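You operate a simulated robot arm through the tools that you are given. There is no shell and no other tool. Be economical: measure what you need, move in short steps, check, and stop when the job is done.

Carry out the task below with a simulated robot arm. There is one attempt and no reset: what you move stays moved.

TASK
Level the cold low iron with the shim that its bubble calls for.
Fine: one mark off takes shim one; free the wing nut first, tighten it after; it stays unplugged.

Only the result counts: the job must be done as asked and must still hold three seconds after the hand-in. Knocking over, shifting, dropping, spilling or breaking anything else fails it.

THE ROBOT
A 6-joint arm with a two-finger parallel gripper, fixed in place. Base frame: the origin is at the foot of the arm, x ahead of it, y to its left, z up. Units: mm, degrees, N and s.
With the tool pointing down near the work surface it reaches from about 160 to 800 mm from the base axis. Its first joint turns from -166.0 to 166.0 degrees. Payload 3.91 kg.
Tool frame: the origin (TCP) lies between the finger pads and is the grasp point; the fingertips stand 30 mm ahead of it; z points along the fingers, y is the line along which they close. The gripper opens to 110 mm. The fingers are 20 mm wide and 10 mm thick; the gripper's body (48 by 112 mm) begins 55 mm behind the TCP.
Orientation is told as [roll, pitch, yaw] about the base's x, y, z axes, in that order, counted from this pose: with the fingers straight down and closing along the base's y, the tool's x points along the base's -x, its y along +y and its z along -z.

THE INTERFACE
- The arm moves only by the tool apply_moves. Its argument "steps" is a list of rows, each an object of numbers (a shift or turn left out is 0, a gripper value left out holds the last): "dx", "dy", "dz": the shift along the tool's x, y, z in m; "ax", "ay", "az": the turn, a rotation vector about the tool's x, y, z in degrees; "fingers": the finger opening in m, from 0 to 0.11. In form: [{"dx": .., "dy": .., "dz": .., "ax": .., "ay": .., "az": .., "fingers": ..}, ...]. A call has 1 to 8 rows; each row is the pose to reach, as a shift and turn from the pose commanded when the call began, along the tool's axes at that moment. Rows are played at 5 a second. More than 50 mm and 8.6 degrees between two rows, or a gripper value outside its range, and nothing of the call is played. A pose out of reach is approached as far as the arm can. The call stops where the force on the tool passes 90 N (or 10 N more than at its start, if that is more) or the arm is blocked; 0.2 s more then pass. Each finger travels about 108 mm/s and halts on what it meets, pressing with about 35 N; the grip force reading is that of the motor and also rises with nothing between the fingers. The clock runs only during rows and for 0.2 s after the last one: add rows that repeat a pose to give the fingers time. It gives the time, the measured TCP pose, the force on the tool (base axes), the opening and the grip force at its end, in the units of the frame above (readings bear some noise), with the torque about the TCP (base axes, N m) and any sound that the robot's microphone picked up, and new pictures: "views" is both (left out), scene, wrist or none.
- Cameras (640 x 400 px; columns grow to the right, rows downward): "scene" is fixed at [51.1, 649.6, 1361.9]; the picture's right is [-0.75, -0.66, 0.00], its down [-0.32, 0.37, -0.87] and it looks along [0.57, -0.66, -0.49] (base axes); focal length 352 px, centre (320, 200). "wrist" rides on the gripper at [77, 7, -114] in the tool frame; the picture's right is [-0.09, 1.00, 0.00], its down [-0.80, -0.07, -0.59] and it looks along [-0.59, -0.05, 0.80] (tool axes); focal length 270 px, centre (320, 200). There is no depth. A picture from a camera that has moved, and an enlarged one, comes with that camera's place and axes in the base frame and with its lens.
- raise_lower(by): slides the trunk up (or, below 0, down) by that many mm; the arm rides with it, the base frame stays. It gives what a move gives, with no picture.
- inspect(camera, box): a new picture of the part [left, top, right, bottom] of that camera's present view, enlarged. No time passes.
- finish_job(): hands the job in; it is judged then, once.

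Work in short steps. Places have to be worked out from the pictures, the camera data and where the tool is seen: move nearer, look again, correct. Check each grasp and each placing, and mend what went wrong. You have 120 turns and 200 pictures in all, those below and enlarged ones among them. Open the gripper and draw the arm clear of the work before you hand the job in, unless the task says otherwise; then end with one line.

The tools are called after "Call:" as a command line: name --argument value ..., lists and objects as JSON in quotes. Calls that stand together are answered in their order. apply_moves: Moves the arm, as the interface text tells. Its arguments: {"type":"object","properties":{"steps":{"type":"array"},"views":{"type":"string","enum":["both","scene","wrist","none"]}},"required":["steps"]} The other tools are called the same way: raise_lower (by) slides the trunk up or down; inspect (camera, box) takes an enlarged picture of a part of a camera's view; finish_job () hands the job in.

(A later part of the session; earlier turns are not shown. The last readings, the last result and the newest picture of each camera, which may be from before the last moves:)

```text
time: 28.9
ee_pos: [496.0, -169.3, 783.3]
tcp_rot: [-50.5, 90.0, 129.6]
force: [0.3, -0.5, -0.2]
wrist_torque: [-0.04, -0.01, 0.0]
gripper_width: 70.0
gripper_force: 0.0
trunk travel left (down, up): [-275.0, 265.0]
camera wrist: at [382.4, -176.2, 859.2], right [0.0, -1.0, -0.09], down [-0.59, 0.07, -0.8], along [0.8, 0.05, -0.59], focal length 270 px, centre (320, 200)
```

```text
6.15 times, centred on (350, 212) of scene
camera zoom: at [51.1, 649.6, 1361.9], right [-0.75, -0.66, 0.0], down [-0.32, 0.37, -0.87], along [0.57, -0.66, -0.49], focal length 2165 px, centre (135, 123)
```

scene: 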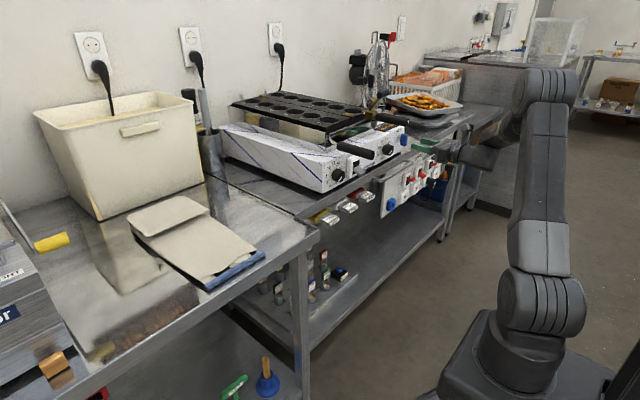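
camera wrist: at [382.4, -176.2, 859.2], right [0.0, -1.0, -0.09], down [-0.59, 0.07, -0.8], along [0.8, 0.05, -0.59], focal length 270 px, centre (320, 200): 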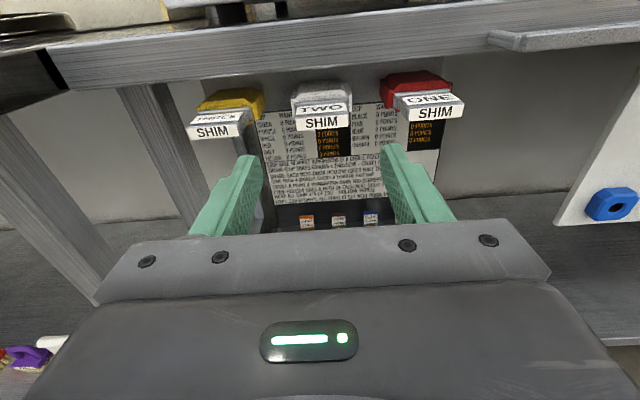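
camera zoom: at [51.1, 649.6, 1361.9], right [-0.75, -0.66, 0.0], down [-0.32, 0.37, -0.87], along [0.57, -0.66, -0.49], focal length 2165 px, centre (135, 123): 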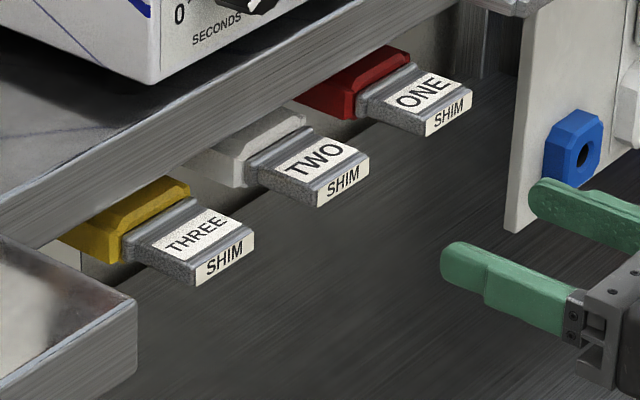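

SHIM TWO's front face is at about (613,-171,773), 47 mm wide. I line up and advance so the tips stop ~10 mm short of the holder.

Call:
apply_moves --steps '[{"dx": -0.0085, "dy": 0.0022, "dz": 0.03}, {"dx": -0.0085, "dy": 0.0022, "dz": 0.06}, {"dx": -0.0085, "dy": 0.0022, "dz": 0.09}, {"dx": -0.0085, "dy": 0.0022, "dz": 0.09}]' --views "wrist"

Call:
inspect --camera "scene" --box '[310, 180, 390, 235]'

Call:
inspect --camera "wrist" --box '[240, 80, 400, 230]'

```text
time: 29.9
ee_pos: [586.2, -172.3, 774.4]
tcp_rot: [-25.8, 90.0, 154.2]
force: [0.0, -0.6, 0.7]
wrist_torque: [0.02, 0.03, 0.0]
gripper_width: 69.8
gripper_force: 0.1
trunk travel left (down, up): [-275.0, 265.0]
camera wrist: at [472.7, -178.7, 850.2], right [0.0, -1.0, -0.09], down [-0.59, 0.07, -0.8], along [0.8, 0.05, -0.59], focal length 270 px, centre (320, 200)
```

wrist: 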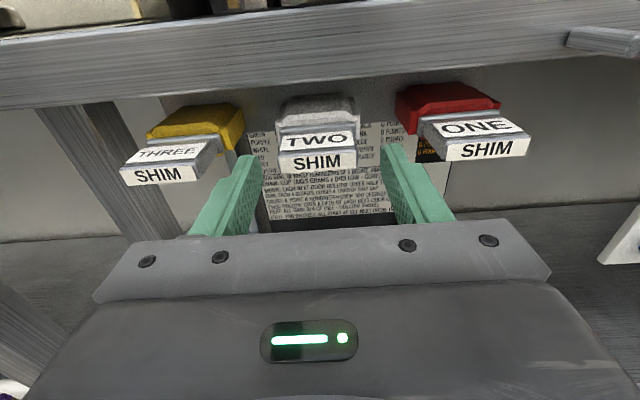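

```text
7.27 times, centred on (350, 208) of scene
camera zoom: at [51.1, 649.6, 1361.9], right [-0.75, -0.66, 0.0], down [-0.32, 0.37, -0.87], along [0.57, -0.66, -0.49], focal length 2559 px, centre (102, 146)
```

zoom: 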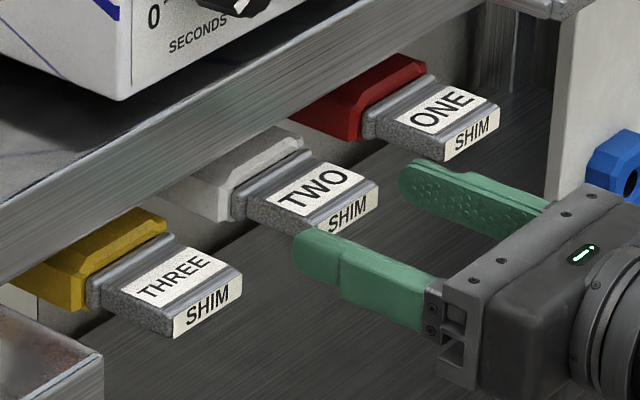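

```text
2.67 times, centred on (320, 155) of wrist
camera zoom: at [472.7, -178.7, 850.2], right [0.0, -1.0, -0.09], down [-0.59, 0.07, -0.8], along [0.8, 0.05, -0.59], focal length 721 px, centre (320, 320)
```

zoom: 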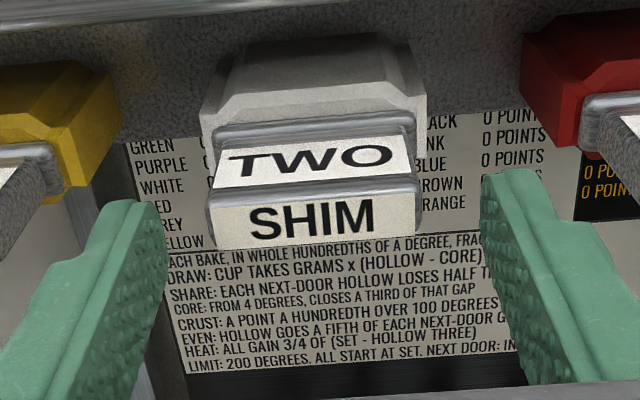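

Well lined up (about 1.5 mm to correct in y). Advance 29 mm and close.

Call:
apply_moves --steps '[{"dy": -0.0015, "dz": 0.015}, {"dy": -0.0015, "dz": 0.029}, {"dy": -0.0015, "dz": 0.029}, {"dy": -0.0015, "dz": 0.029, "fingers": 0.04}, {"dy": -0.0015, "dz": 0.029, "fingers": 0.03}, {"dy": -0.0015, "dz": 0.029, "fingers": 0.03}]' --views "wrist"

Call:
inspect --camera "scene" --box '[310, 180, 390, 235]'

```text
time: 31.4
ee_pos: [615.4, -170.2, 773.9]
tcp_rot: [81.2, 90.0, -98.7]
force: [1.2, 6.4, 0.9]
wrist_torque: [0.09, -0.03, 0.31]
gripper_width: 49.4
gripper_force: 35.1
trunk travel left (down, up): [-275.0, 265.0]
camera wrist: at [501.1, -177.3, 850.6], right [0.0, -1.0, -0.09], down [-0.59, 0.07, -0.8], along [0.8, 0.05, -0.59], focal length 270 px, centre (320, 200)
```

wrist: 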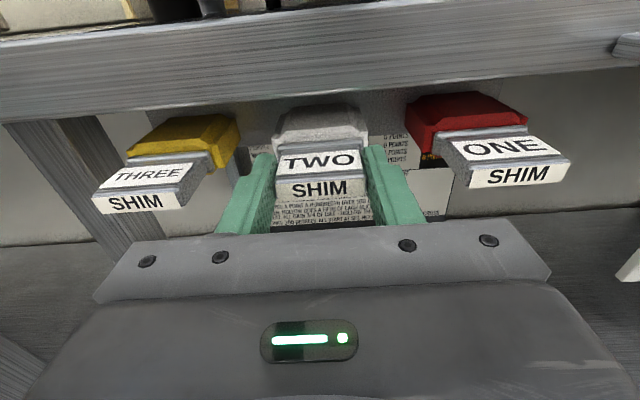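

```text
7.27 times, centred on (350, 208) of scene
camera zoom: at [51.1, 649.6, 1361.9], right [-0.75, -0.66, 0.0], down [-0.32, 0.37, -0.87], along [0.57, -0.66, -0.49], focal length 2559 px, centre (102, 146)
```

zoom: 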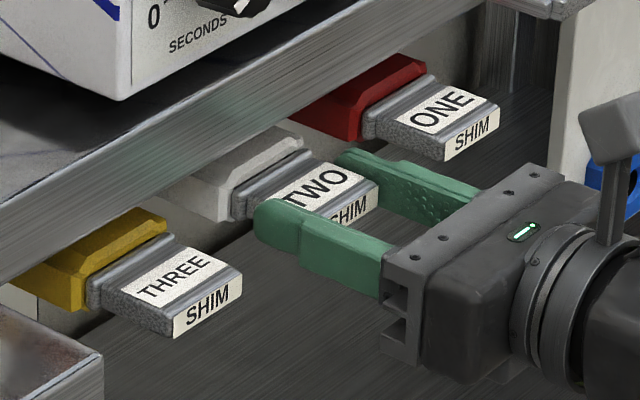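

Gripped (49.4 mm). I pull straight out toward the robot, watching force.

Call:
apply_moves --steps '[{"dy": -0.0008, "dz": -0.006}, {"dy": -0.0008, "dz": -0.014}, {"dy": -0.0008, "dz": -0.024}, {"dy": -0.0008, "dz": -0.024}]' --views "wrist"

Call:
inspect --camera "scene" --box '[310, 180, 390, 235]'

```text
time: 32.4
ee_pos: [590.2, -171.3, 774.7]
tcp_rot: [130.6, 90.0, -49.4]
force: [-0.4, 1.4, -0.5]
wrist_torque: [0.01, -0.01, 0.04]
gripper_width: 49.2
gripper_force: 35.3
trunk travel left (down, up): [-275.0, 265.0]
camera wrist: at [476.4, -178.5, 850.3], right [0.0, -1.0, -0.09], down [-0.59, 0.07, -0.8], along [0.8, 0.05, -0.59], focal length 270 px, centre (320, 200)
```

wrist: 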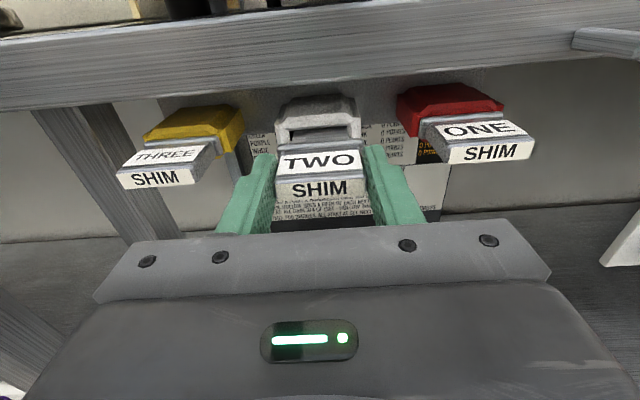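

```text
7.27 times, centred on (350, 208) of scene
camera zoom: at [51.1, 649.6, 1361.9], right [-0.75, -0.66, 0.0], down [-0.32, 0.37, -0.87], along [0.57, -0.66, -0.49], focal length 2559 px, centre (102, 146)
```

zoom: 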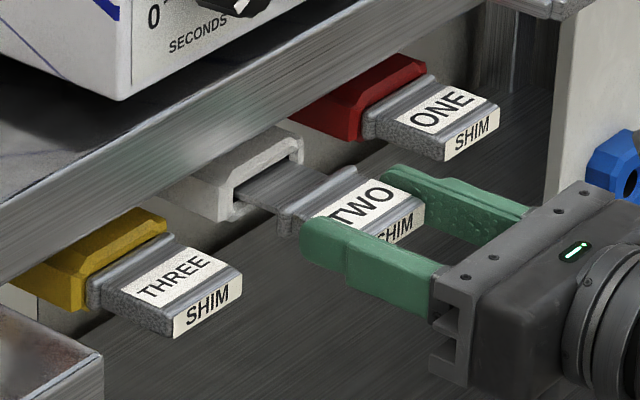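

The tongue slides out cleanly. Pull on until free.

Call:
apply_moves --steps '[{"dz": -0.02}, {"dz": -0.045}, {"dz": -0.07}, {"dz": -0.1}, {"dz": -0.13}, {"dz": -0.13}]' --views "both"

Call:
inspect --camera "wrist" --box '[220, 60, 420, 230]'

Call:
inspect --camera "scene" --box '[310, 170, 430, 255]'

```text
time: 33.8
ee_pos: [460.7, -173.8, 772.6]
tcp_rot: [155.9, 89.9, -24.0]
force: [0.4, 0.5, 0.0]
wrist_torque: [-0.01, 0.03, 0.01]
gripper_width: 49.3
gripper_force: 35.0
trunk travel left (down, up): [-275.0, 265.0]
camera wrist: at [346.0, -180.5, 849.1], right [0.0, -1.0, -0.09], down [-0.59, 0.07, -0.8], along [0.8, 0.05, -0.59], focal length 270 px, centre (320, 200)
```

scene: 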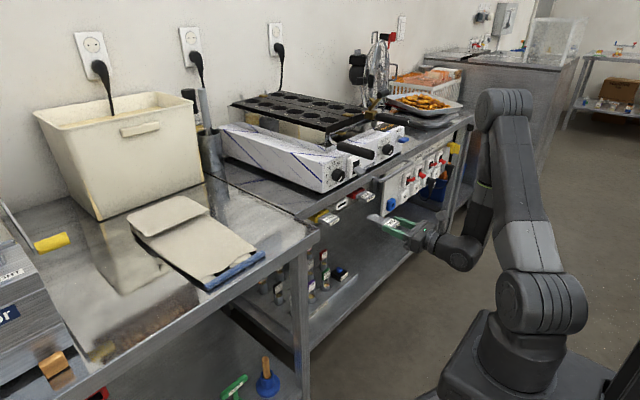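
wrist: 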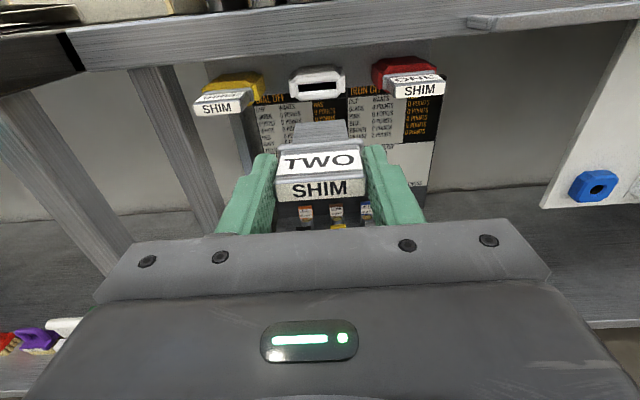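

```text
2.35 times, centred on (320, 145) of wrist
camera zoom: at [346.0, -180.5, 849.1], right [0.0, -1.0, -0.09], down [-0.59, 0.07, -0.8], along [0.8, 0.05, -0.59], focal length 636 px, centre (320, 329)
```

zoom: 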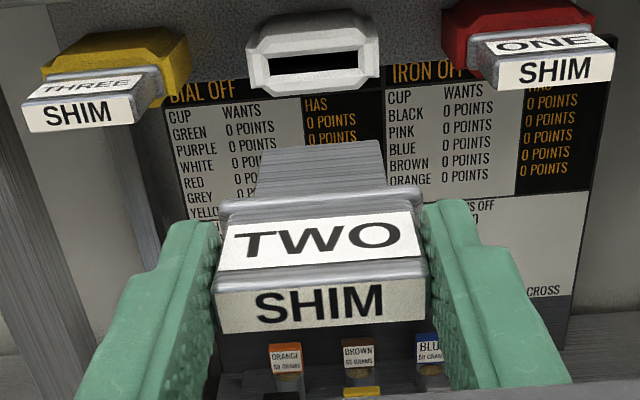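

```text
4.71 times, centred on (370, 212) of scene
camera zoom: at [51.1, 649.6, 1361.9], right [-0.75, -0.66, 0.0], down [-0.32, 0.37, -0.87], along [0.57, -0.66, -0.49], focal length 1656 px, centre (85, 141)
```

zoom: 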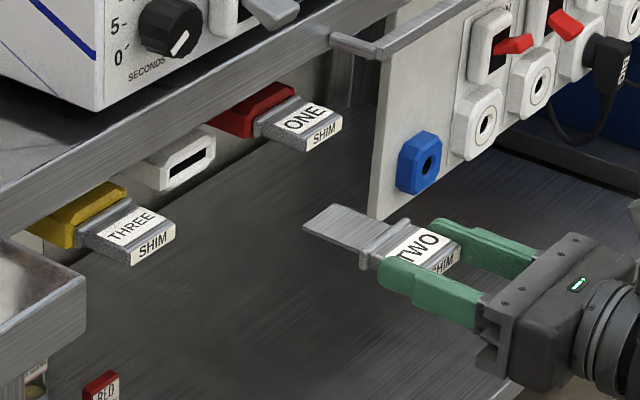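

Shim TWO is out, held level. I move in front of the iron's slot at the same standoff so I can compare with the present view of the holder opening.

Call:
apply_moves --steps '[{"dx": 0.012, "dy": 0.044}, {"dx": 0.025, "dy": 0.087}, {"dx": 0.038, "dy": 0.13}, {"dx": 0.051, "dy": 0.174}, {"dx": 0.064, "dy": 0.217}, {"dx": 0.077, "dy": 0.261}, {"dx": 0.088, "dy": 0.305}, {"dx": 0.088, "dy": 0.305}]' --views "wrist"

Call:
inspect --camera "wrist" --box '[220, 60, 420, 230]'

Call:
inspect --camera "scene" --box '[350, 110, 470, 195]'

```text
time: 35.5
ee_pos: [459.8, -476.9, 861.0]
tcp_rot: [-54.5, 89.9, 125.5]
force: [0.0, -0.6, -1.5]
wrist_torque: [0.01, 0.02, -0.01]
gripper_width: 49.5
gripper_force: 34.9
trunk travel left (down, up): [-275.0, 265.0]
camera wrist: at [345.7, -484.8, 937.2], right [0.0, -1.0, -0.09], down [-0.59, 0.07, -0.8], along [0.8, 0.05, -0.59], focal length 270 px, centre (320, 200)
```

wrist: 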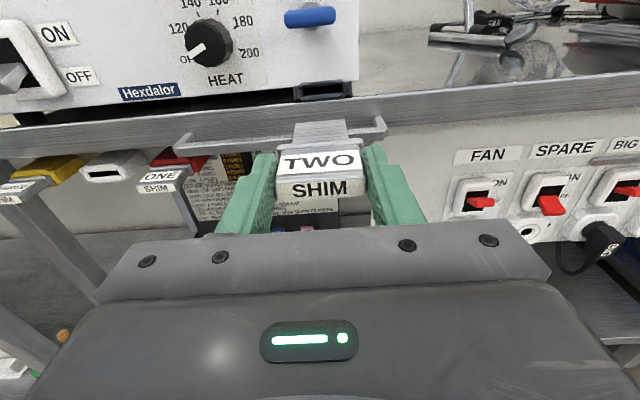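

```text
2.35 times, centred on (320, 145) of wrist
camera zoom: at [345.7, -484.8, 937.2], right [0.0, -1.0, -0.09], down [-0.59, 0.07, -0.8], along [0.8, 0.05, -0.59], focal length 636 px, centre (320, 329)
```

zoom: 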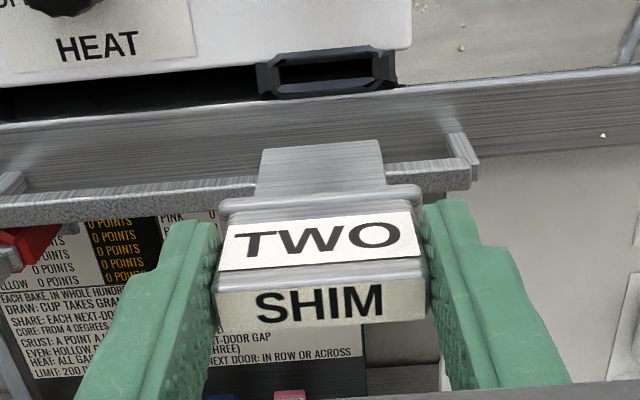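

```text
4.71 times, centred on (410, 152) of scene
camera zoom: at [51.1, 649.6, 1361.9], right [-0.75, -0.66, 0.0], down [-0.32, 0.37, -0.87], along [0.57, -0.66, -0.49], focal length 1656 px, centre (-104, 424)
```

zoom: 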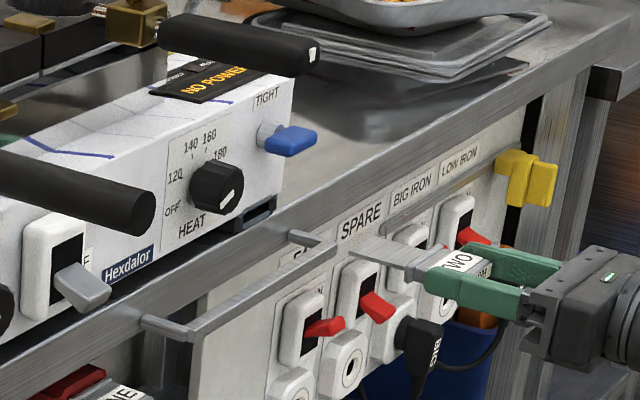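

Comparing with the holder view: slot at y≈-482, z≈861; I need about 4 mm more to the right and ~1 mm up. I correct and advance 55 mm for a closer check.

Call:
apply_moves --steps '[{"dx": 0.001, "dy": 0.004, "dz": 0.0}, {"dx": 0.001, "dy": 0.004, "dz": 0.03}, {"dx": 0.001, "dy": 0.004, "dz": 0.055}, {"dx": 0.001, "dy": 0.004, "dz": 0.055}]' --views "wrist"

Call:
inspect --camera "wrist" --box '[260, 80, 380, 180]'

Call:
inspect --camera "scene" --box '[380, 125, 440, 170]'

```text
time: 36.5
ee_pos: [515.5, -480.5, 863.8]
tcp_rot: [-104.7, 89.9, 75.2]
force: [0.6, -0.5, -0.5]
wrist_torque: [0.01, 0.0, 0.01]
gripper_width: 49.4
gripper_force: 35.3
trunk travel left (down, up): [-275.0, 265.0]
camera wrist: at [402.2, -488.7, 939.4], right [0.0, -1.0, -0.09], down [-0.59, 0.07, -0.8], along [0.8, 0.05, -0.59], focal length 270 px, centre (320, 200)
```

wrist: 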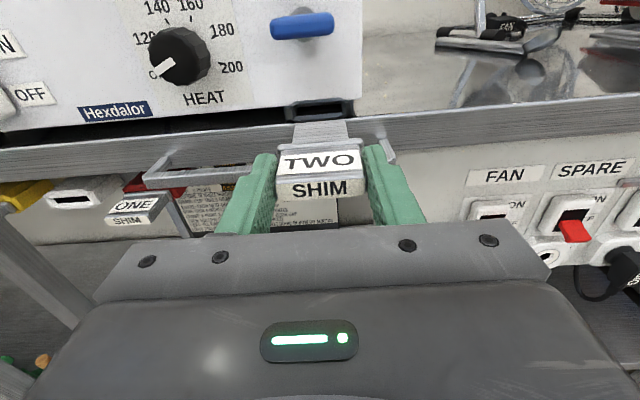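

```text
4.00 times, centred on (320, 130) of wrist
camera zoom: at [402.2, -488.7, 939.4], right [0.0, -1.0, -0.09], down [-0.59, 0.07, -0.8], along [0.8, 0.05, -0.59], focal length 1081 px, centre (320, 480)
```

zoom: 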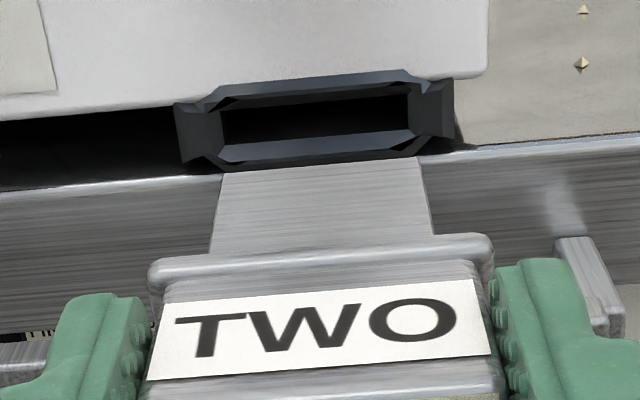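

```text
8.89 times, centred on (410, 148) of scene
camera zoom: at [51.1, 649.6, 1361.9], right [-0.75, -0.66, 0.0], down [-0.32, 0.37, -0.87], along [0.57, -0.66, -0.49], focal length 3128 px, centre (-480, 667)
```

zoom: 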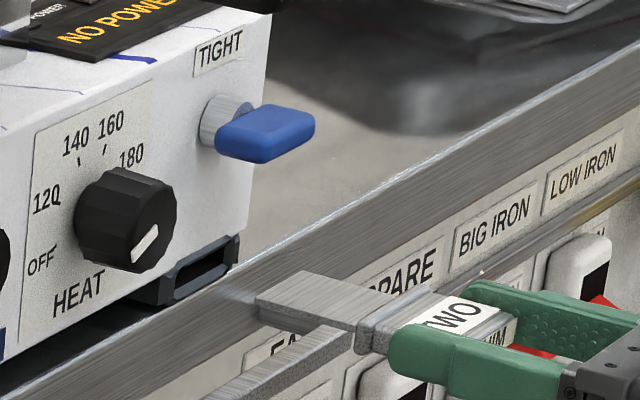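

Nearly aligned; I correct slightly (0.6 mm left, 1 mm down) and advance to just before the slot mouth.

Call:
apply_moves --steps '[{"dx": -0.001, "dy": -0.0006, "dz": 0.015}, {"dx": -0.001, "dy": -0.0006, "dz": 0.03}, {"dx": -0.001, "dy": -0.0006, "dz": 0.03}]' --views "wrist"

Call:
inspect --camera "wrist" --box '[270, 90, 370, 160]'

Call:
inspect --camera "scene" --box '[385, 130, 425, 160]'

```text
time: 37.4
ee_pos: [545.8, -481.3, 861.7]
tcp_rot: [-32.3, 90.0, 147.5]
force: [-0.4, -0.2, -0.3]
wrist_torque: [0.01, 0.03, -0.04]
gripper_width: 49.2
gripper_force: 35.5
trunk travel left (down, up): [-275.0, 265.0]
camera wrist: at [431.6, -487.8, 938.3], right [0.0, -1.0, -0.09], down [-0.59, 0.07, -0.8], along [0.8, 0.05, -0.59], focal length 270 px, centre (320, 200)
```

wrist: 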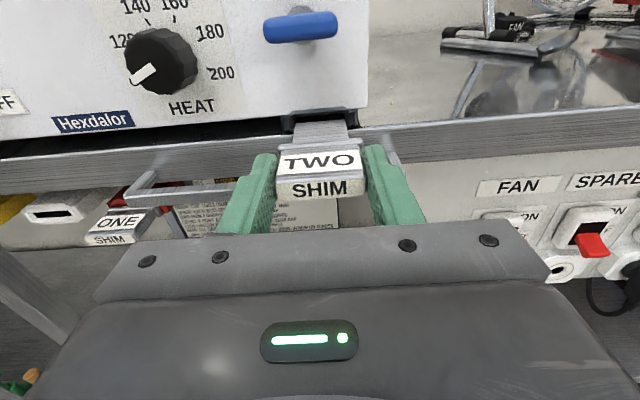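

```text
5.71 times, centred on (320, 125) of wrist
camera zoom: at [431.6, -487.8, 938.3], right [0.0, -1.0, -0.09], down [-0.59, 0.07, -0.8], along [0.8, 0.05, -0.59], focal length 1544 px, centre (320, 629)
```

zoom: 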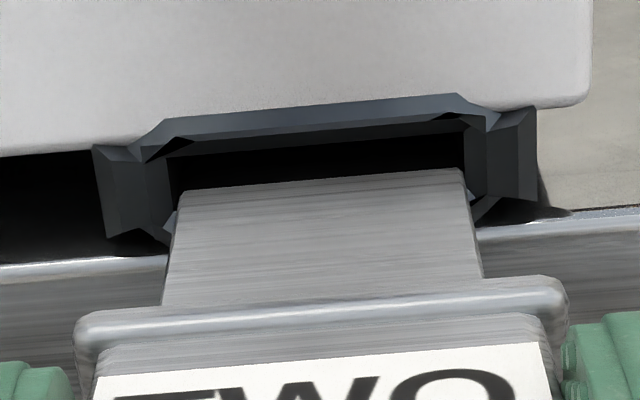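

```text
13.33 times, centred on (405, 145) of scene
camera zoom: at [51.1, 649.6, 1361.9], right [-0.75, -0.66, 0.0], down [-0.32, 0.37, -0.87], along [0.57, -0.66, -0.49], focal length 4691 px, centre (-813, 933)
```

zoom: 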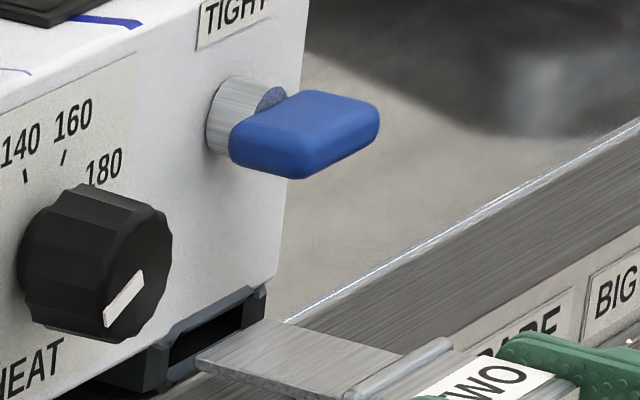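

The tongue tip is at the slot mouth, well framed (0.5 mm left to correct). I push in gently 20 mm and check forces.

Call:
apply_moves --steps '[{"dx": -0.0003, "dy": -0.0005, "dz": 0.005}, {"dx": -0.0003, "dy": -0.0005, "dz": 0.01}, {"dx": -0.0003, "dy": -0.0005, "dz": 0.015}, {"dx": -0.0003, "dy": -0.0005, "dz": 0.02}]' --views "wrist"

Call:
inspect --camera "wrist" --box '[270, 90, 370, 160]'

Call:
inspect --camera "scene" --box '[385, 130, 425, 160]'

```text
time: 38.4
ee_pos: [565.6, -478.5, 860.9]
tcp_rot: [-41.7, 90.1, 138.3]
force: [0.9, 0.5, -0.3]
wrist_torque: [0.01, 0.03, -0.01]
gripper_width: 49.0
gripper_force: 34.5
trunk travel left (down, up): [-275.0, 265.0]
camera wrist: at [451.5, -485.6, 937.4], right [0.0, -1.0, -0.09], down [-0.59, 0.07, -0.8], along [0.8, 0.05, -0.59], focal length 270 px, centre (320, 200)
```

wrist: 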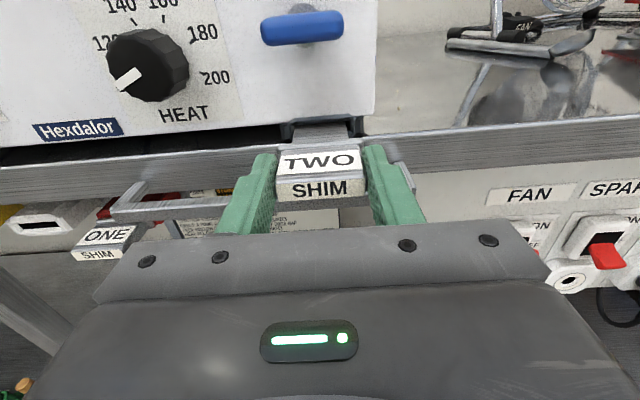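

```text
5.71 times, centred on (320, 125) of wrist
camera zoom: at [451.5, -485.6, 937.4], right [0.0, -1.0, -0.09], down [-0.59, 0.07, -0.8], along [0.8, 0.05, -0.59], focal length 1544 px, centre (320, 629)
```

zoom: 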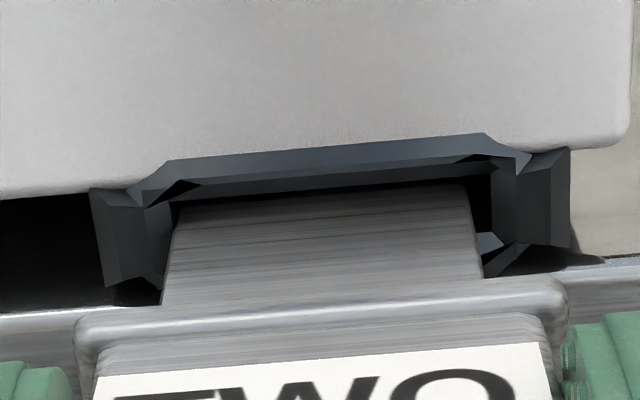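

```text
13.33 times, centred on (405, 145) of scene
camera zoom: at [51.1, 649.6, 1361.9], right [-0.75, -0.66, 0.0], down [-0.32, 0.37, -0.87], along [0.57, -0.66, -0.49], focal length 4691 px, centre (-813, 933)
```

zoom: 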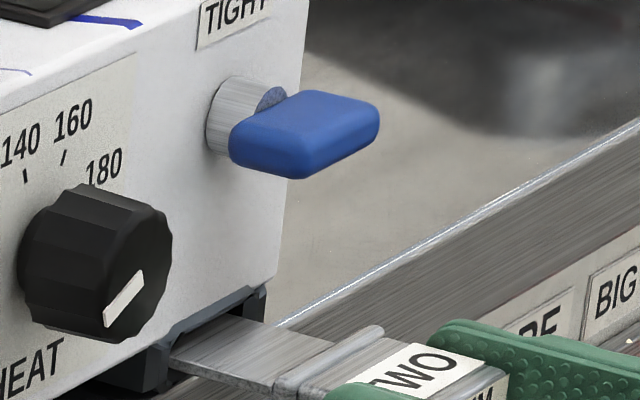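

The tongue is entering with no force; it is ~1.3 mm left of centre. I correct and continue.

Call:
apply_moves --steps '[{"dy": 0.0013, "dz": 0.003}, {"dy": 0.0013, "dz": 0.01}, {"dy": 0.0013, "dz": 0.016}, {"dy": 0.0013, "dz": 0.022}]' --views "wrist"

Call:
inspect --camera "wrist" --box '[270, 90, 370, 160]'

Call:
inspect --camera "scene" --box '[385, 130, 425, 160]'

```text
time: 39.4
ee_pos: [587.1, -479.6, 863.5]
tcp_rot: [-4.5, 90.0, 175.3]
force: [0.9, 0.1, -0.1]
wrist_torque: [-0.01, 0.02, -0.02]
gripper_width: 49.3
gripper_force: 34.5
trunk travel left (down, up): [-275.0, 265.0]
camera wrist: at [473.5, -487.4, 937.6], right [0.0, -1.0, -0.09], down [-0.59, 0.07, -0.8], along [0.8, 0.05, -0.59], focal length 270 px, centre (320, 200)
```

wrist: 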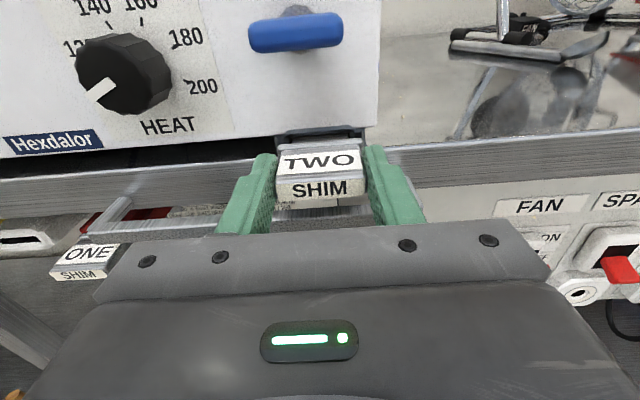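

```text
5.71 times, centred on (320, 125) of wrist
camera zoom: at [473.5, -487.4, 937.6], right [0.0, -1.0, -0.09], down [-0.59, 0.07, -0.8], along [0.8, 0.05, -0.59], focal length 1544 px, centre (320, 629)
```

zoom: 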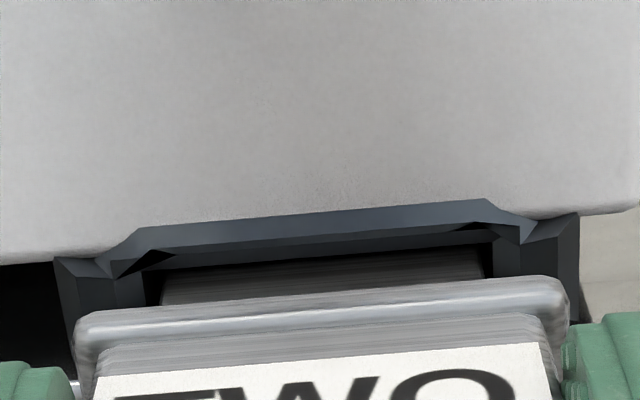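

```text
13.33 times, centred on (405, 145) of scene
camera zoom: at [51.1, 649.6, 1361.9], right [-0.75, -0.66, 0.0], down [-0.32, 0.37, -0.87], along [0.57, -0.66, -0.49], focal length 4691 px, centre (-813, 933)
```

zoom: 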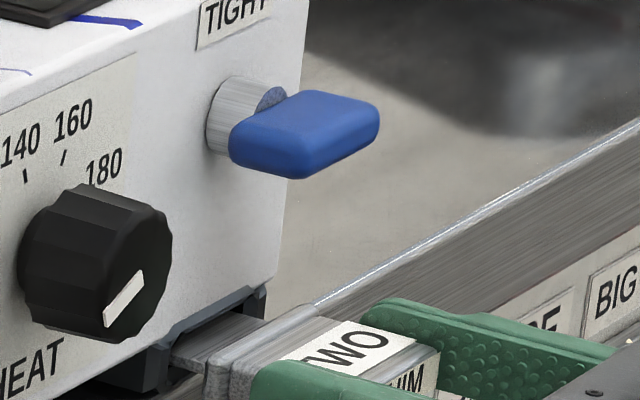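

Aligned, nearly home. I push the last stretch in small steps until the flange seats.

Call:
apply_moves --steps '[{"dz": 0.004}, {"dz": 0.008}, {"dz": 0.012}, {"dz": 0.015}]' --views "wrist"

Call:
inspect --camera "wrist" --box '[270, 90, 370, 160]'

Call:
inspect --camera "scene" --box '[385, 130, 425, 160]'

```text
time: 40.4
ee_pos: [600.9, -480.3, 863.2]
tcp_rot: [172.5, 90.0, -7.4]
force: [-24.0, 6.8, -2.5]
wrist_torque: [0.05, 0.14, 0.19]
gripper_width: 49.8
gripper_force: 34.6
trunk travel left (down, up): [-275.0, 265.0]
camera wrist: at [486.9, -487.2, 938.3], right [0.0, -1.0, -0.09], down [-0.59, 0.07, -0.8], along [0.8, 0.05, -0.59], focal length 270 px, centre (320, 200)
```

wrist: 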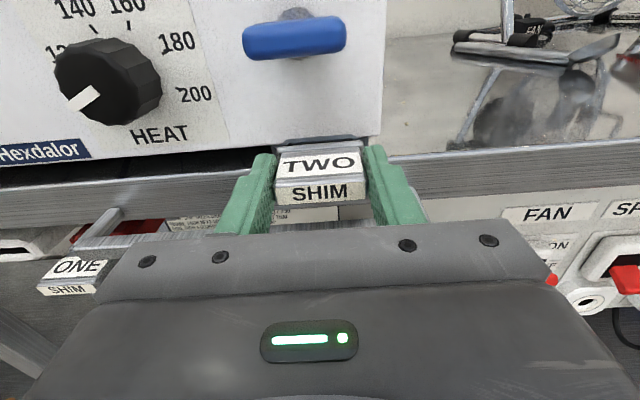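

```text
5.71 times, centred on (320, 125) of wrist
camera zoom: at [486.9, -487.2, 938.3], right [0.0, -1.0, -0.09], down [-0.59, 0.07, -0.8], along [0.8, 0.05, -0.59], focal length 1544 px, centre (320, 629)
```

zoom: 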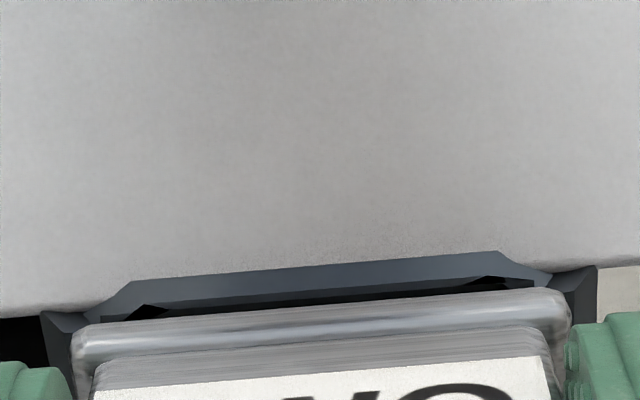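

```text
13.33 times, centred on (405, 145) of scene
camera zoom: at [51.1, 649.6, 1361.9], right [-0.75, -0.66, 0.0], down [-0.32, 0.37, -0.87], along [0.57, -0.66, -0.49], focal length 4691 px, centre (-813, 933)
```

zoom: 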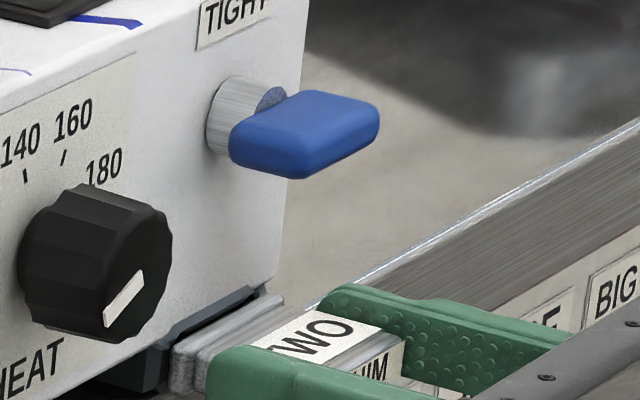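

Contact at 24 N; flange almost at the frame. I press a bit further to make sure it is seated.

Call:
apply_moves --steps '[{"dz": 0.002}, {"dz": 0.004}, {"dz": 0.004}]' --views "none"

Call:
inspect --camera "wrist" --box '[270, 90, 370, 160]'

Call:
inspect --camera "scene" --box '[350, 110, 430, 165]'

```text
time: 41.1
ee_pos: [604.9, -480.9, 863.5]
tcp_rot: [166.6, 89.8, -13.4]
force: [-23.5, 7.1, -1.0]
wrist_torque: [0.02, 0.08, 0.22]
gripper_width: 49.5
gripper_force: 34.6
trunk travel left (down, up): [-275.0, 265.0]
```

```text
5.71 times, centred on (320, 125) of wrist
camera zoom: at [491.2, -487.2, 938.5], right [0.0, -1.0, -0.09], down [-0.59, 0.07, -0.8], along [0.81, 0.05, -0.59], focal length 1544 px, centre (320, 629)
```

zoom: 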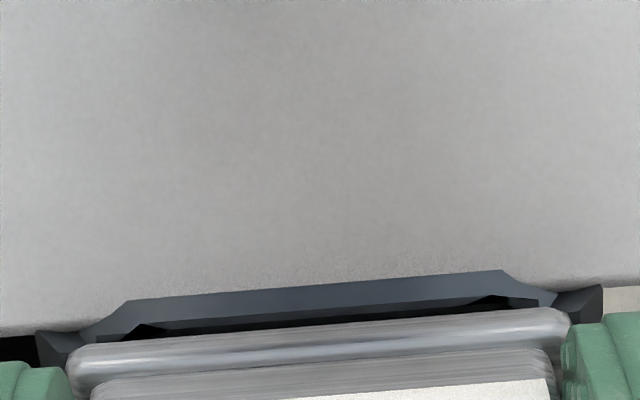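

```text
7.27 times, centred on (390, 138) of scene
camera zoom: at [51.1, 649.6, 1361.9], right [-0.75, -0.66, 0.0], down [-0.32, 0.37, -0.87], along [0.57, -0.66, -0.49], focal length 2559 px, centre (-189, 654)
```

zoom: 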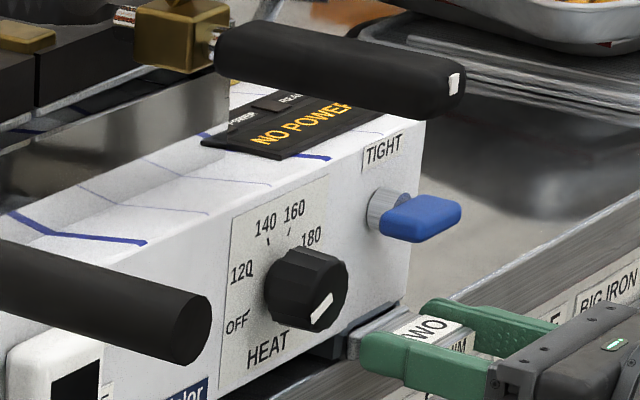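

Call:
inspect --camera "scene" --box '[382, 142, 412, 164]'

Call:
inspect --camera "scene" --box '[360, 105, 410, 135]'

```text
16.00 times, centred on (397, 153) of scene
camera zoom: at [51.1, 649.6, 1361.9], right [-0.75, -0.66, 0.0], down [-0.32, 0.37, -0.87], along [0.57, -0.66, -0.49], focal length 5630 px, centre (-912, 952)
```

zoom: 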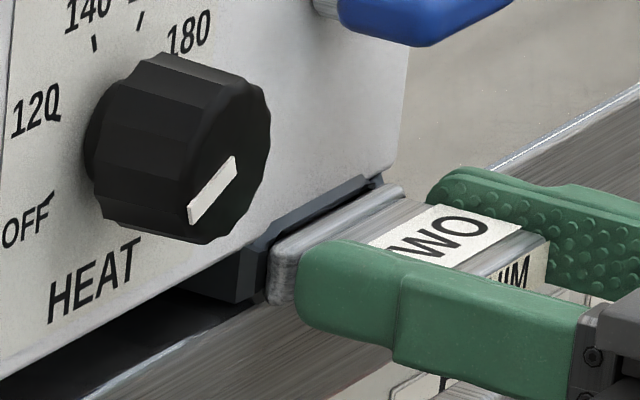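

```text
12.80 times, centred on (385, 120) of scene
camera zoom: at [51.1, 649.6, 1361.9], right [-0.75, -0.66, 0.0], down [-0.32, 0.37, -0.87], along [0.57, -0.66, -0.49], focal length 4504 px, centre (-512, 1224)
```

zoom: 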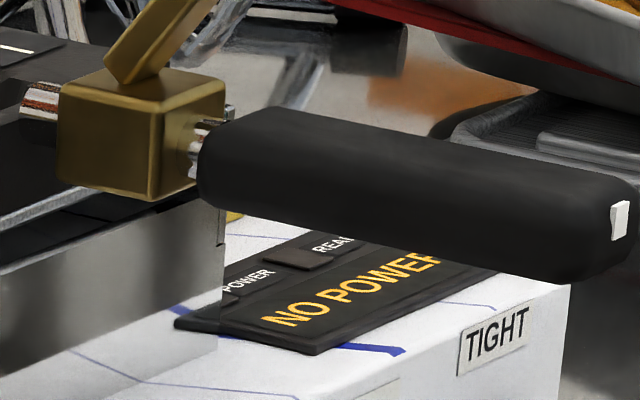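

The flange looks flush with the frame. I release and draw back straight, then check shim and bubble.

Call:
apply_moves --steps '[{"dz": -0.003}, {"dz": -0.003, "fingers": 0.075}, {"dz": -0.003}, {"dz": -0.04}, {"dz": -0.08}, {"dz": -0.12}, {"dz": -0.15}, {"dz": -0.15}]' --views "wrist"

Call:
inspect --camera "wrist" --box '[240, 0, 400, 130]'

Call:
inspect --camera "scene" --box '[350, 110, 430, 165]'

```text
time: 43.0
ee_pos: [456.4, -479.5, 860.7]
tcp_rot: [-91.6, 90.0, 88.5]
force: [-0.8, -1.0, -0.7]
wrist_torque: [-0.03, -0.01, -0.01]
gripper_width: 74.9
gripper_force: 0.1
trunk travel left (down, up): [-275.0, 265.0]
camera wrist: at [342.3, -487.7, 937.5], right [0.0, -1.0, -0.09], down [-0.59, 0.07, -0.8], along [0.8, 0.05, -0.59], focal length 270 px, centre (320, 200)
```

wrist: 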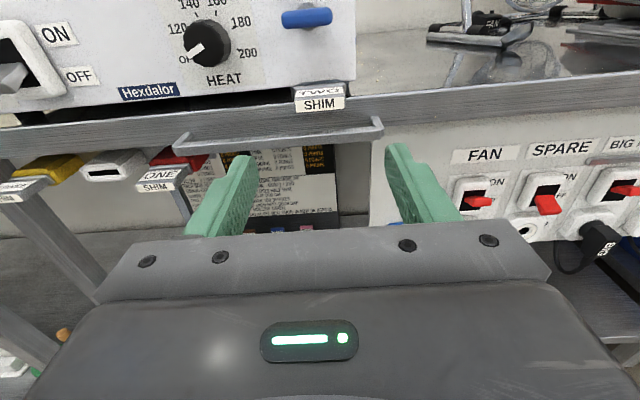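

```text
3.08 times, centred on (320, 65) of wrist
camera zoom: at [342.3, -487.7, 937.5], right [0.0, -1.0, -0.09], down [-0.59, 0.07, -0.8], along [0.8, 0.05, -0.59], focal length 832 px, centre (320, 615)
```

zoom: 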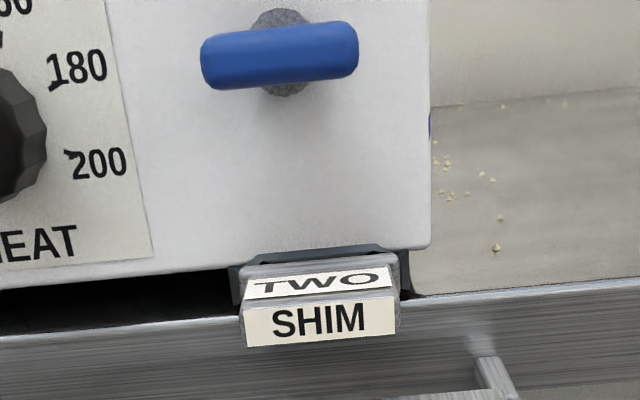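

```text
7.27 times, centred on (390, 138) of scene
camera zoom: at [51.1, 649.6, 1361.9], right [-0.75, -0.66, 0.0], down [-0.32, 0.37, -0.87], along [0.57, -0.66, -0.49], focal length 2559 px, centre (-189, 654)
```

zoom: 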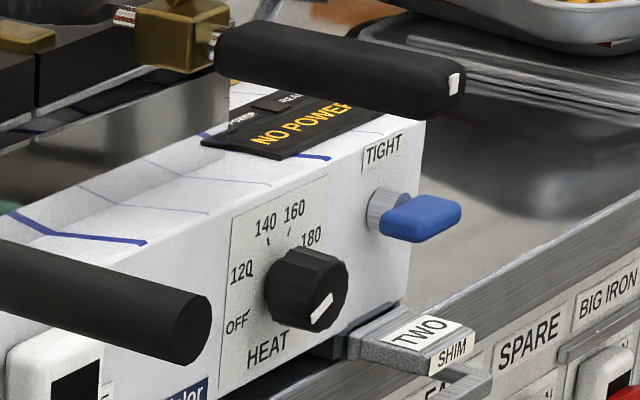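

The shim is seated. I rise to read the bubble before tightening.

Call:
apply_moves --steps '[{"dx": 0.05}, {"dx": 0.1}, {"dx": 0.15}, {"dx": 0.18}, {"dx": 0.18}]' --views "wrist"

Call:
inspect --camera "wrist" --box '[250, 50, 380, 140]'

```text
time: 44.1
ee_pos: [458.8, -481.0, 1041.5]
tcp_rot: [-45.7, 90.0, 134.4]
force: [0.6, -0.3, 0.6]
wrist_torque: [-0.01, -0.02, -0.02]
gripper_width: 74.8
gripper_force: 0.0
trunk travel left (down, up): [-275.0, 265.0]
camera wrist: at [345.1, -487.6, 1117.3], right [0.0, -1.0, -0.09], down [-0.59, 0.07, -0.8], along [0.8, 0.05, -0.59], focal length 270 px, centre (320, 200)
```

wrist: 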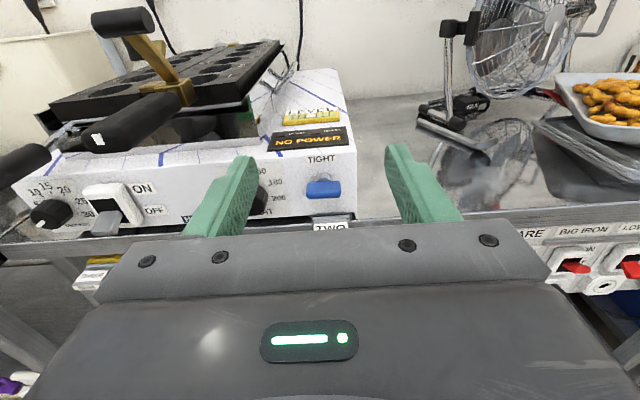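

```text
4.44 times, centred on (315, 95) of wrist
camera zoom: at [345.1, -487.6, 1117.3], right [0.0, -1.0, -0.09], down [-0.59, 0.07, -0.8], along [0.8, 0.05, -0.59], focal length 1201 px, centre (342, 667)
```

zoom: 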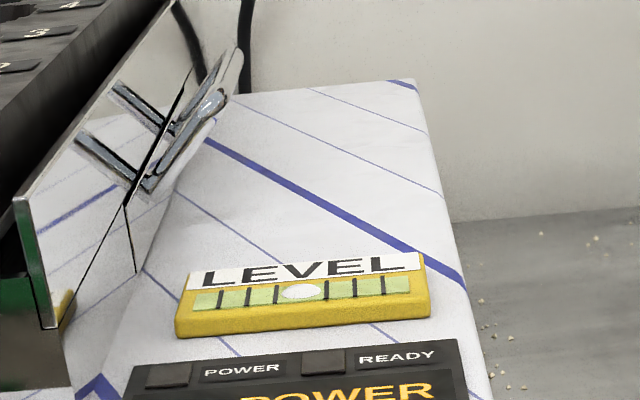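

The bubble reads LEVEL. Now I roll the tool to grip the horizontal wing and tighten it.

Call:
apply_moves --steps '[{"az": -8.5}, {"az": -17}, {"az": -25.5}, {"az": -34}, {"az": -42.5}, {"az": -51}, {"az": -59.5}, {"az": -68}]' --views "none"

Call:
apply_moves --steps '[{"az": -8, "fingers": 0.05}, {"az": -16}, {"az": -22}, {"az": -22}]' --views "none"

```text
time: 46.0
ee_pos: [457.6, -479.5, 1041.0]
tcp_rot: [90.1, 21.9, -90.0]
force: [0.0, 0.4, 0.0]
wrist_torque: [0.01, -0.02, 0.0]
gripper_width: 75.2
gripper_force: 0.0
trunk travel left (down, up): [-275.0, 265.0]
```

```text
time: 47.0
ee_pos: [456.6, -479.3, 1041.7]
tcp_rot: [90.0, -0.2, -90.0]
force: [0.2, 0.0, -0.8]
wrist_torque: [-0.01, 0.0, 0.02]
gripper_width: 50.1
gripper_force: 0.0
trunk travel left (down, up): [-275.0, 265.0]
```

Now down to the nut's height (z≈929) and forward to x≈545, with y to -474.

Call:
apply_moves --steps '[{"dx": 0.005, "dy": -0.04}, {"dx": 0.005, "dy": -0.08}, {"dx": 0.005, "dy": -0.112}, {"dx": 0.005, "dy": -0.112, "dz": 0.04}, {"dx": 0.005, "dy": -0.112, "dz": 0.085}, {"dx": 0.005, "dy": -0.112, "dz": 0.085}]' --views "wrist"

Call:
inspect --camera "wrist" --box '[220, 60, 420, 230]'

Call:
inspect --camera "scene" --box '[350, 100, 450, 170]'

```text
time: 48.4
ee_pos: [543.8, -476.2, 926.7]
tcp_rot: [90.0, -0.1, -90.0]
force: [0.7, -0.1, -0.5]
wrist_torque: [-0.02, -0.02, 0.0]
gripper_width: 50.1
gripper_force: 0.0
trunk travel left (down, up): [-275.0, 265.0]
camera wrist: at [429.8, -399.3, 932.9], right [0.0, -0.09, 1.0], down [-0.59, -0.8, -0.07], along [0.8, -0.59, -0.05], focal length 270 px, centre (320, 200)
```

wrist: 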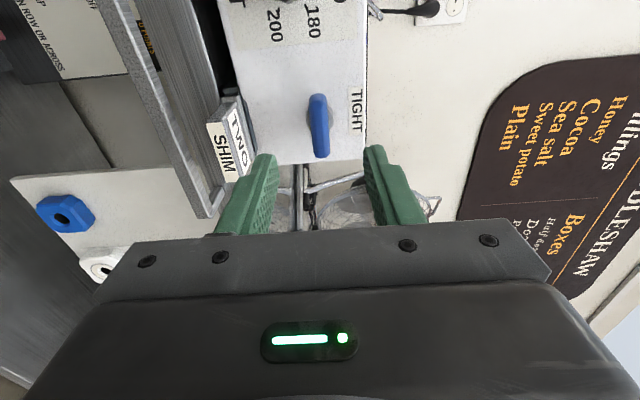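

```text
2.35 times, centred on (320, 145) of wrist
camera zoom: at [429.8, -399.3, 932.9], right [0.0, -0.09, 1.0], down [-0.59, -0.8, -0.07], along [0.8, -0.59, -0.05], focal length 636 px, centre (320, 329)
```

zoom: 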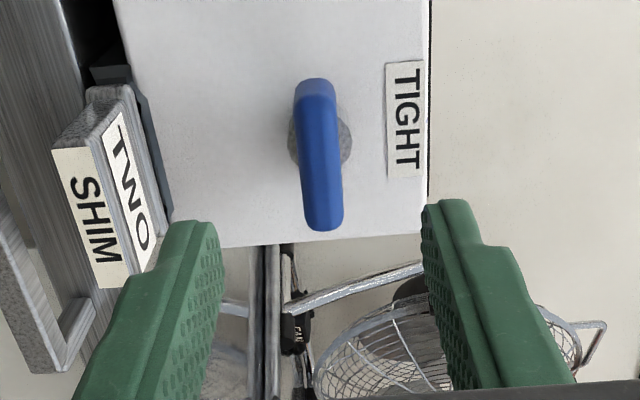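

```text
5.71 times, centred on (400, 135) of scene
camera zoom: at [51.1, 649.6, 1361.9], right [-0.75, -0.66, 0.0], down [-0.32, 0.37, -0.87], along [0.57, -0.66, -0.49], focal length 2010 px, centre (-137, 571)
```

zoom: 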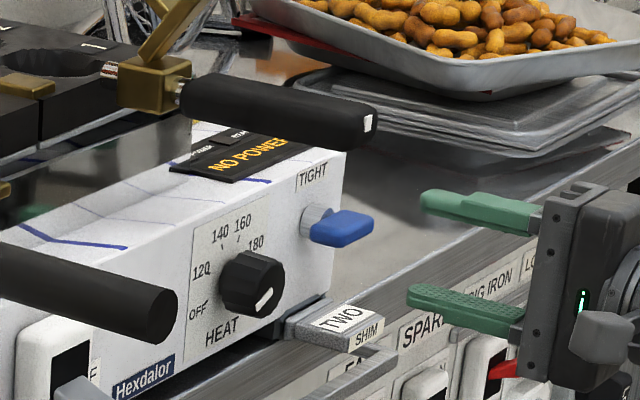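

The wing is well between the fingers, and the lower finger clears the shim. Advance and close.

Call:
apply_moves --steps '[{"dz": 0.026}, {"dz": 0.052}, {"dz": 0.052}, {"dz": 0.052, "fingers": 0.0}, {"dz": 0.052, "fingers": 0.0}, {"dz": 0.052, "fingers": 0.0}]' --views "wrist"

```text
time: 49.8
ee_pos: [595.1, -476.3, 928.1]
tcp_rot: [89.7, 0.1, -90.1]
force: [-5.0, 4.5, -15.6]
wrist_torque: [-0.01, 0.17, -0.04]
gripper_width: 12.7
gripper_force: 44.5
trunk travel left (down, up): [-275.0, 265.0]
camera wrist: at [481.5, -399.9, 933.5], right [0.0, -0.09, 1.0], down [-0.59, -0.8, -0.07], along [0.8, -0.59, -0.06], focal length 270 px, centre (320, 200)
```

wrist: 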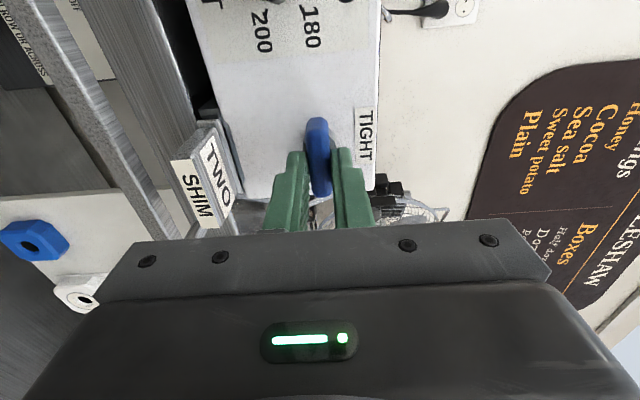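

Held; a 15 N downward pull shows the nut ~1 mm lower, so I shift a little and turn clockwise.

Call:
apply_moves --steps '[{"dx": 0.001, "dy": -0.0015}, {"dx": 0.001, "dy": -0.0015, "az": 8}, {"dx": 0.001, "dy": -0.0015, "az": 16}, {"dx": 0.001, "dy": -0.0015, "az": 24}, {"dx": 0.001, "dy": -0.0015, "az": 32}, {"dx": 0.001, "dy": -0.0015, "az": 40}, {"dx": 0.001, "dy": -0.0015, "az": 48}]' --views "wrist"

```text
time: 51.4
ee_pos: [596.1, -475.9, 925.2]
tcp_rot: [89.8, 48.3, -90.2]
force: [6.1, -11.7, -11.7]
wrist_torque: [-0.04, -0.11, -0.09]
gripper_width: 12.9
gripper_force: 44.7
trunk travel left (down, up): [-275.0, 265.0]
camera wrist: at [481.6, -430.0, 987.1], right [0.0, -0.8, 0.6], down [-0.6, -0.48, -0.64], along [0.8, -0.36, -0.48], focal length 270 px, centre (320, 200)
```

wrist: 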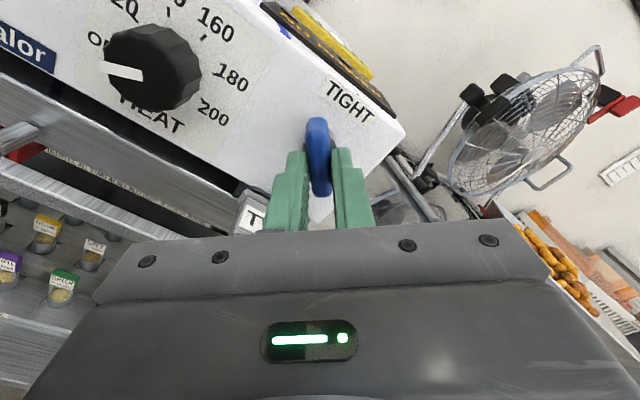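

Turning freely. Continue to the tight stop with a few degrees of overshoot.

Call:
apply_moves --steps '[{"dx": -0.001, "az": 8}, {"dx": -0.001, "az": 16}, {"dx": -0.001, "az": 24}, {"dx": -0.001, "az": 32}, {"dx": -0.001, "az": 40}, {"dx": -0.001, "az": 46}, {"dx": -0.001, "az": 50}]' --views "wrist"

```text
time: 53.0
ee_pos: [595.2, -475.4, 926.5]
tcp_rot: [-89.8, 81.9, 90.2]
force: [13.1, -9.2, -4.2]
wrist_torque: [-1.18, 0.59, -0.18]
gripper_width: 15.4
gripper_force: 44.9
trunk travel left (down, up): [-275.0, 265.0]
camera wrist: at [481.4, -492.8, 1000.8], right [0.0, -0.97, -0.23], down [-0.59, 0.18, -0.78], along [0.8, 0.14, -0.58], focal length 270 px, centre (320, 200)
```

wrist: 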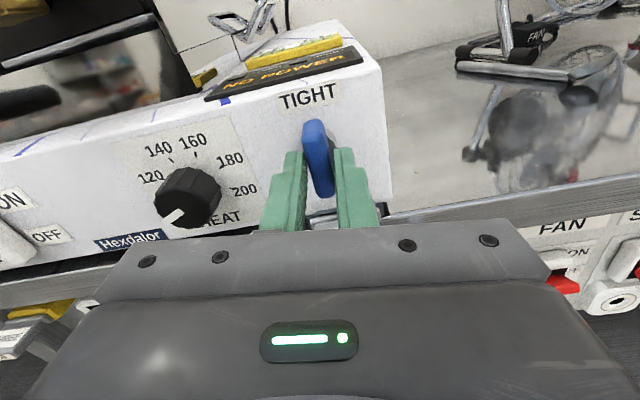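

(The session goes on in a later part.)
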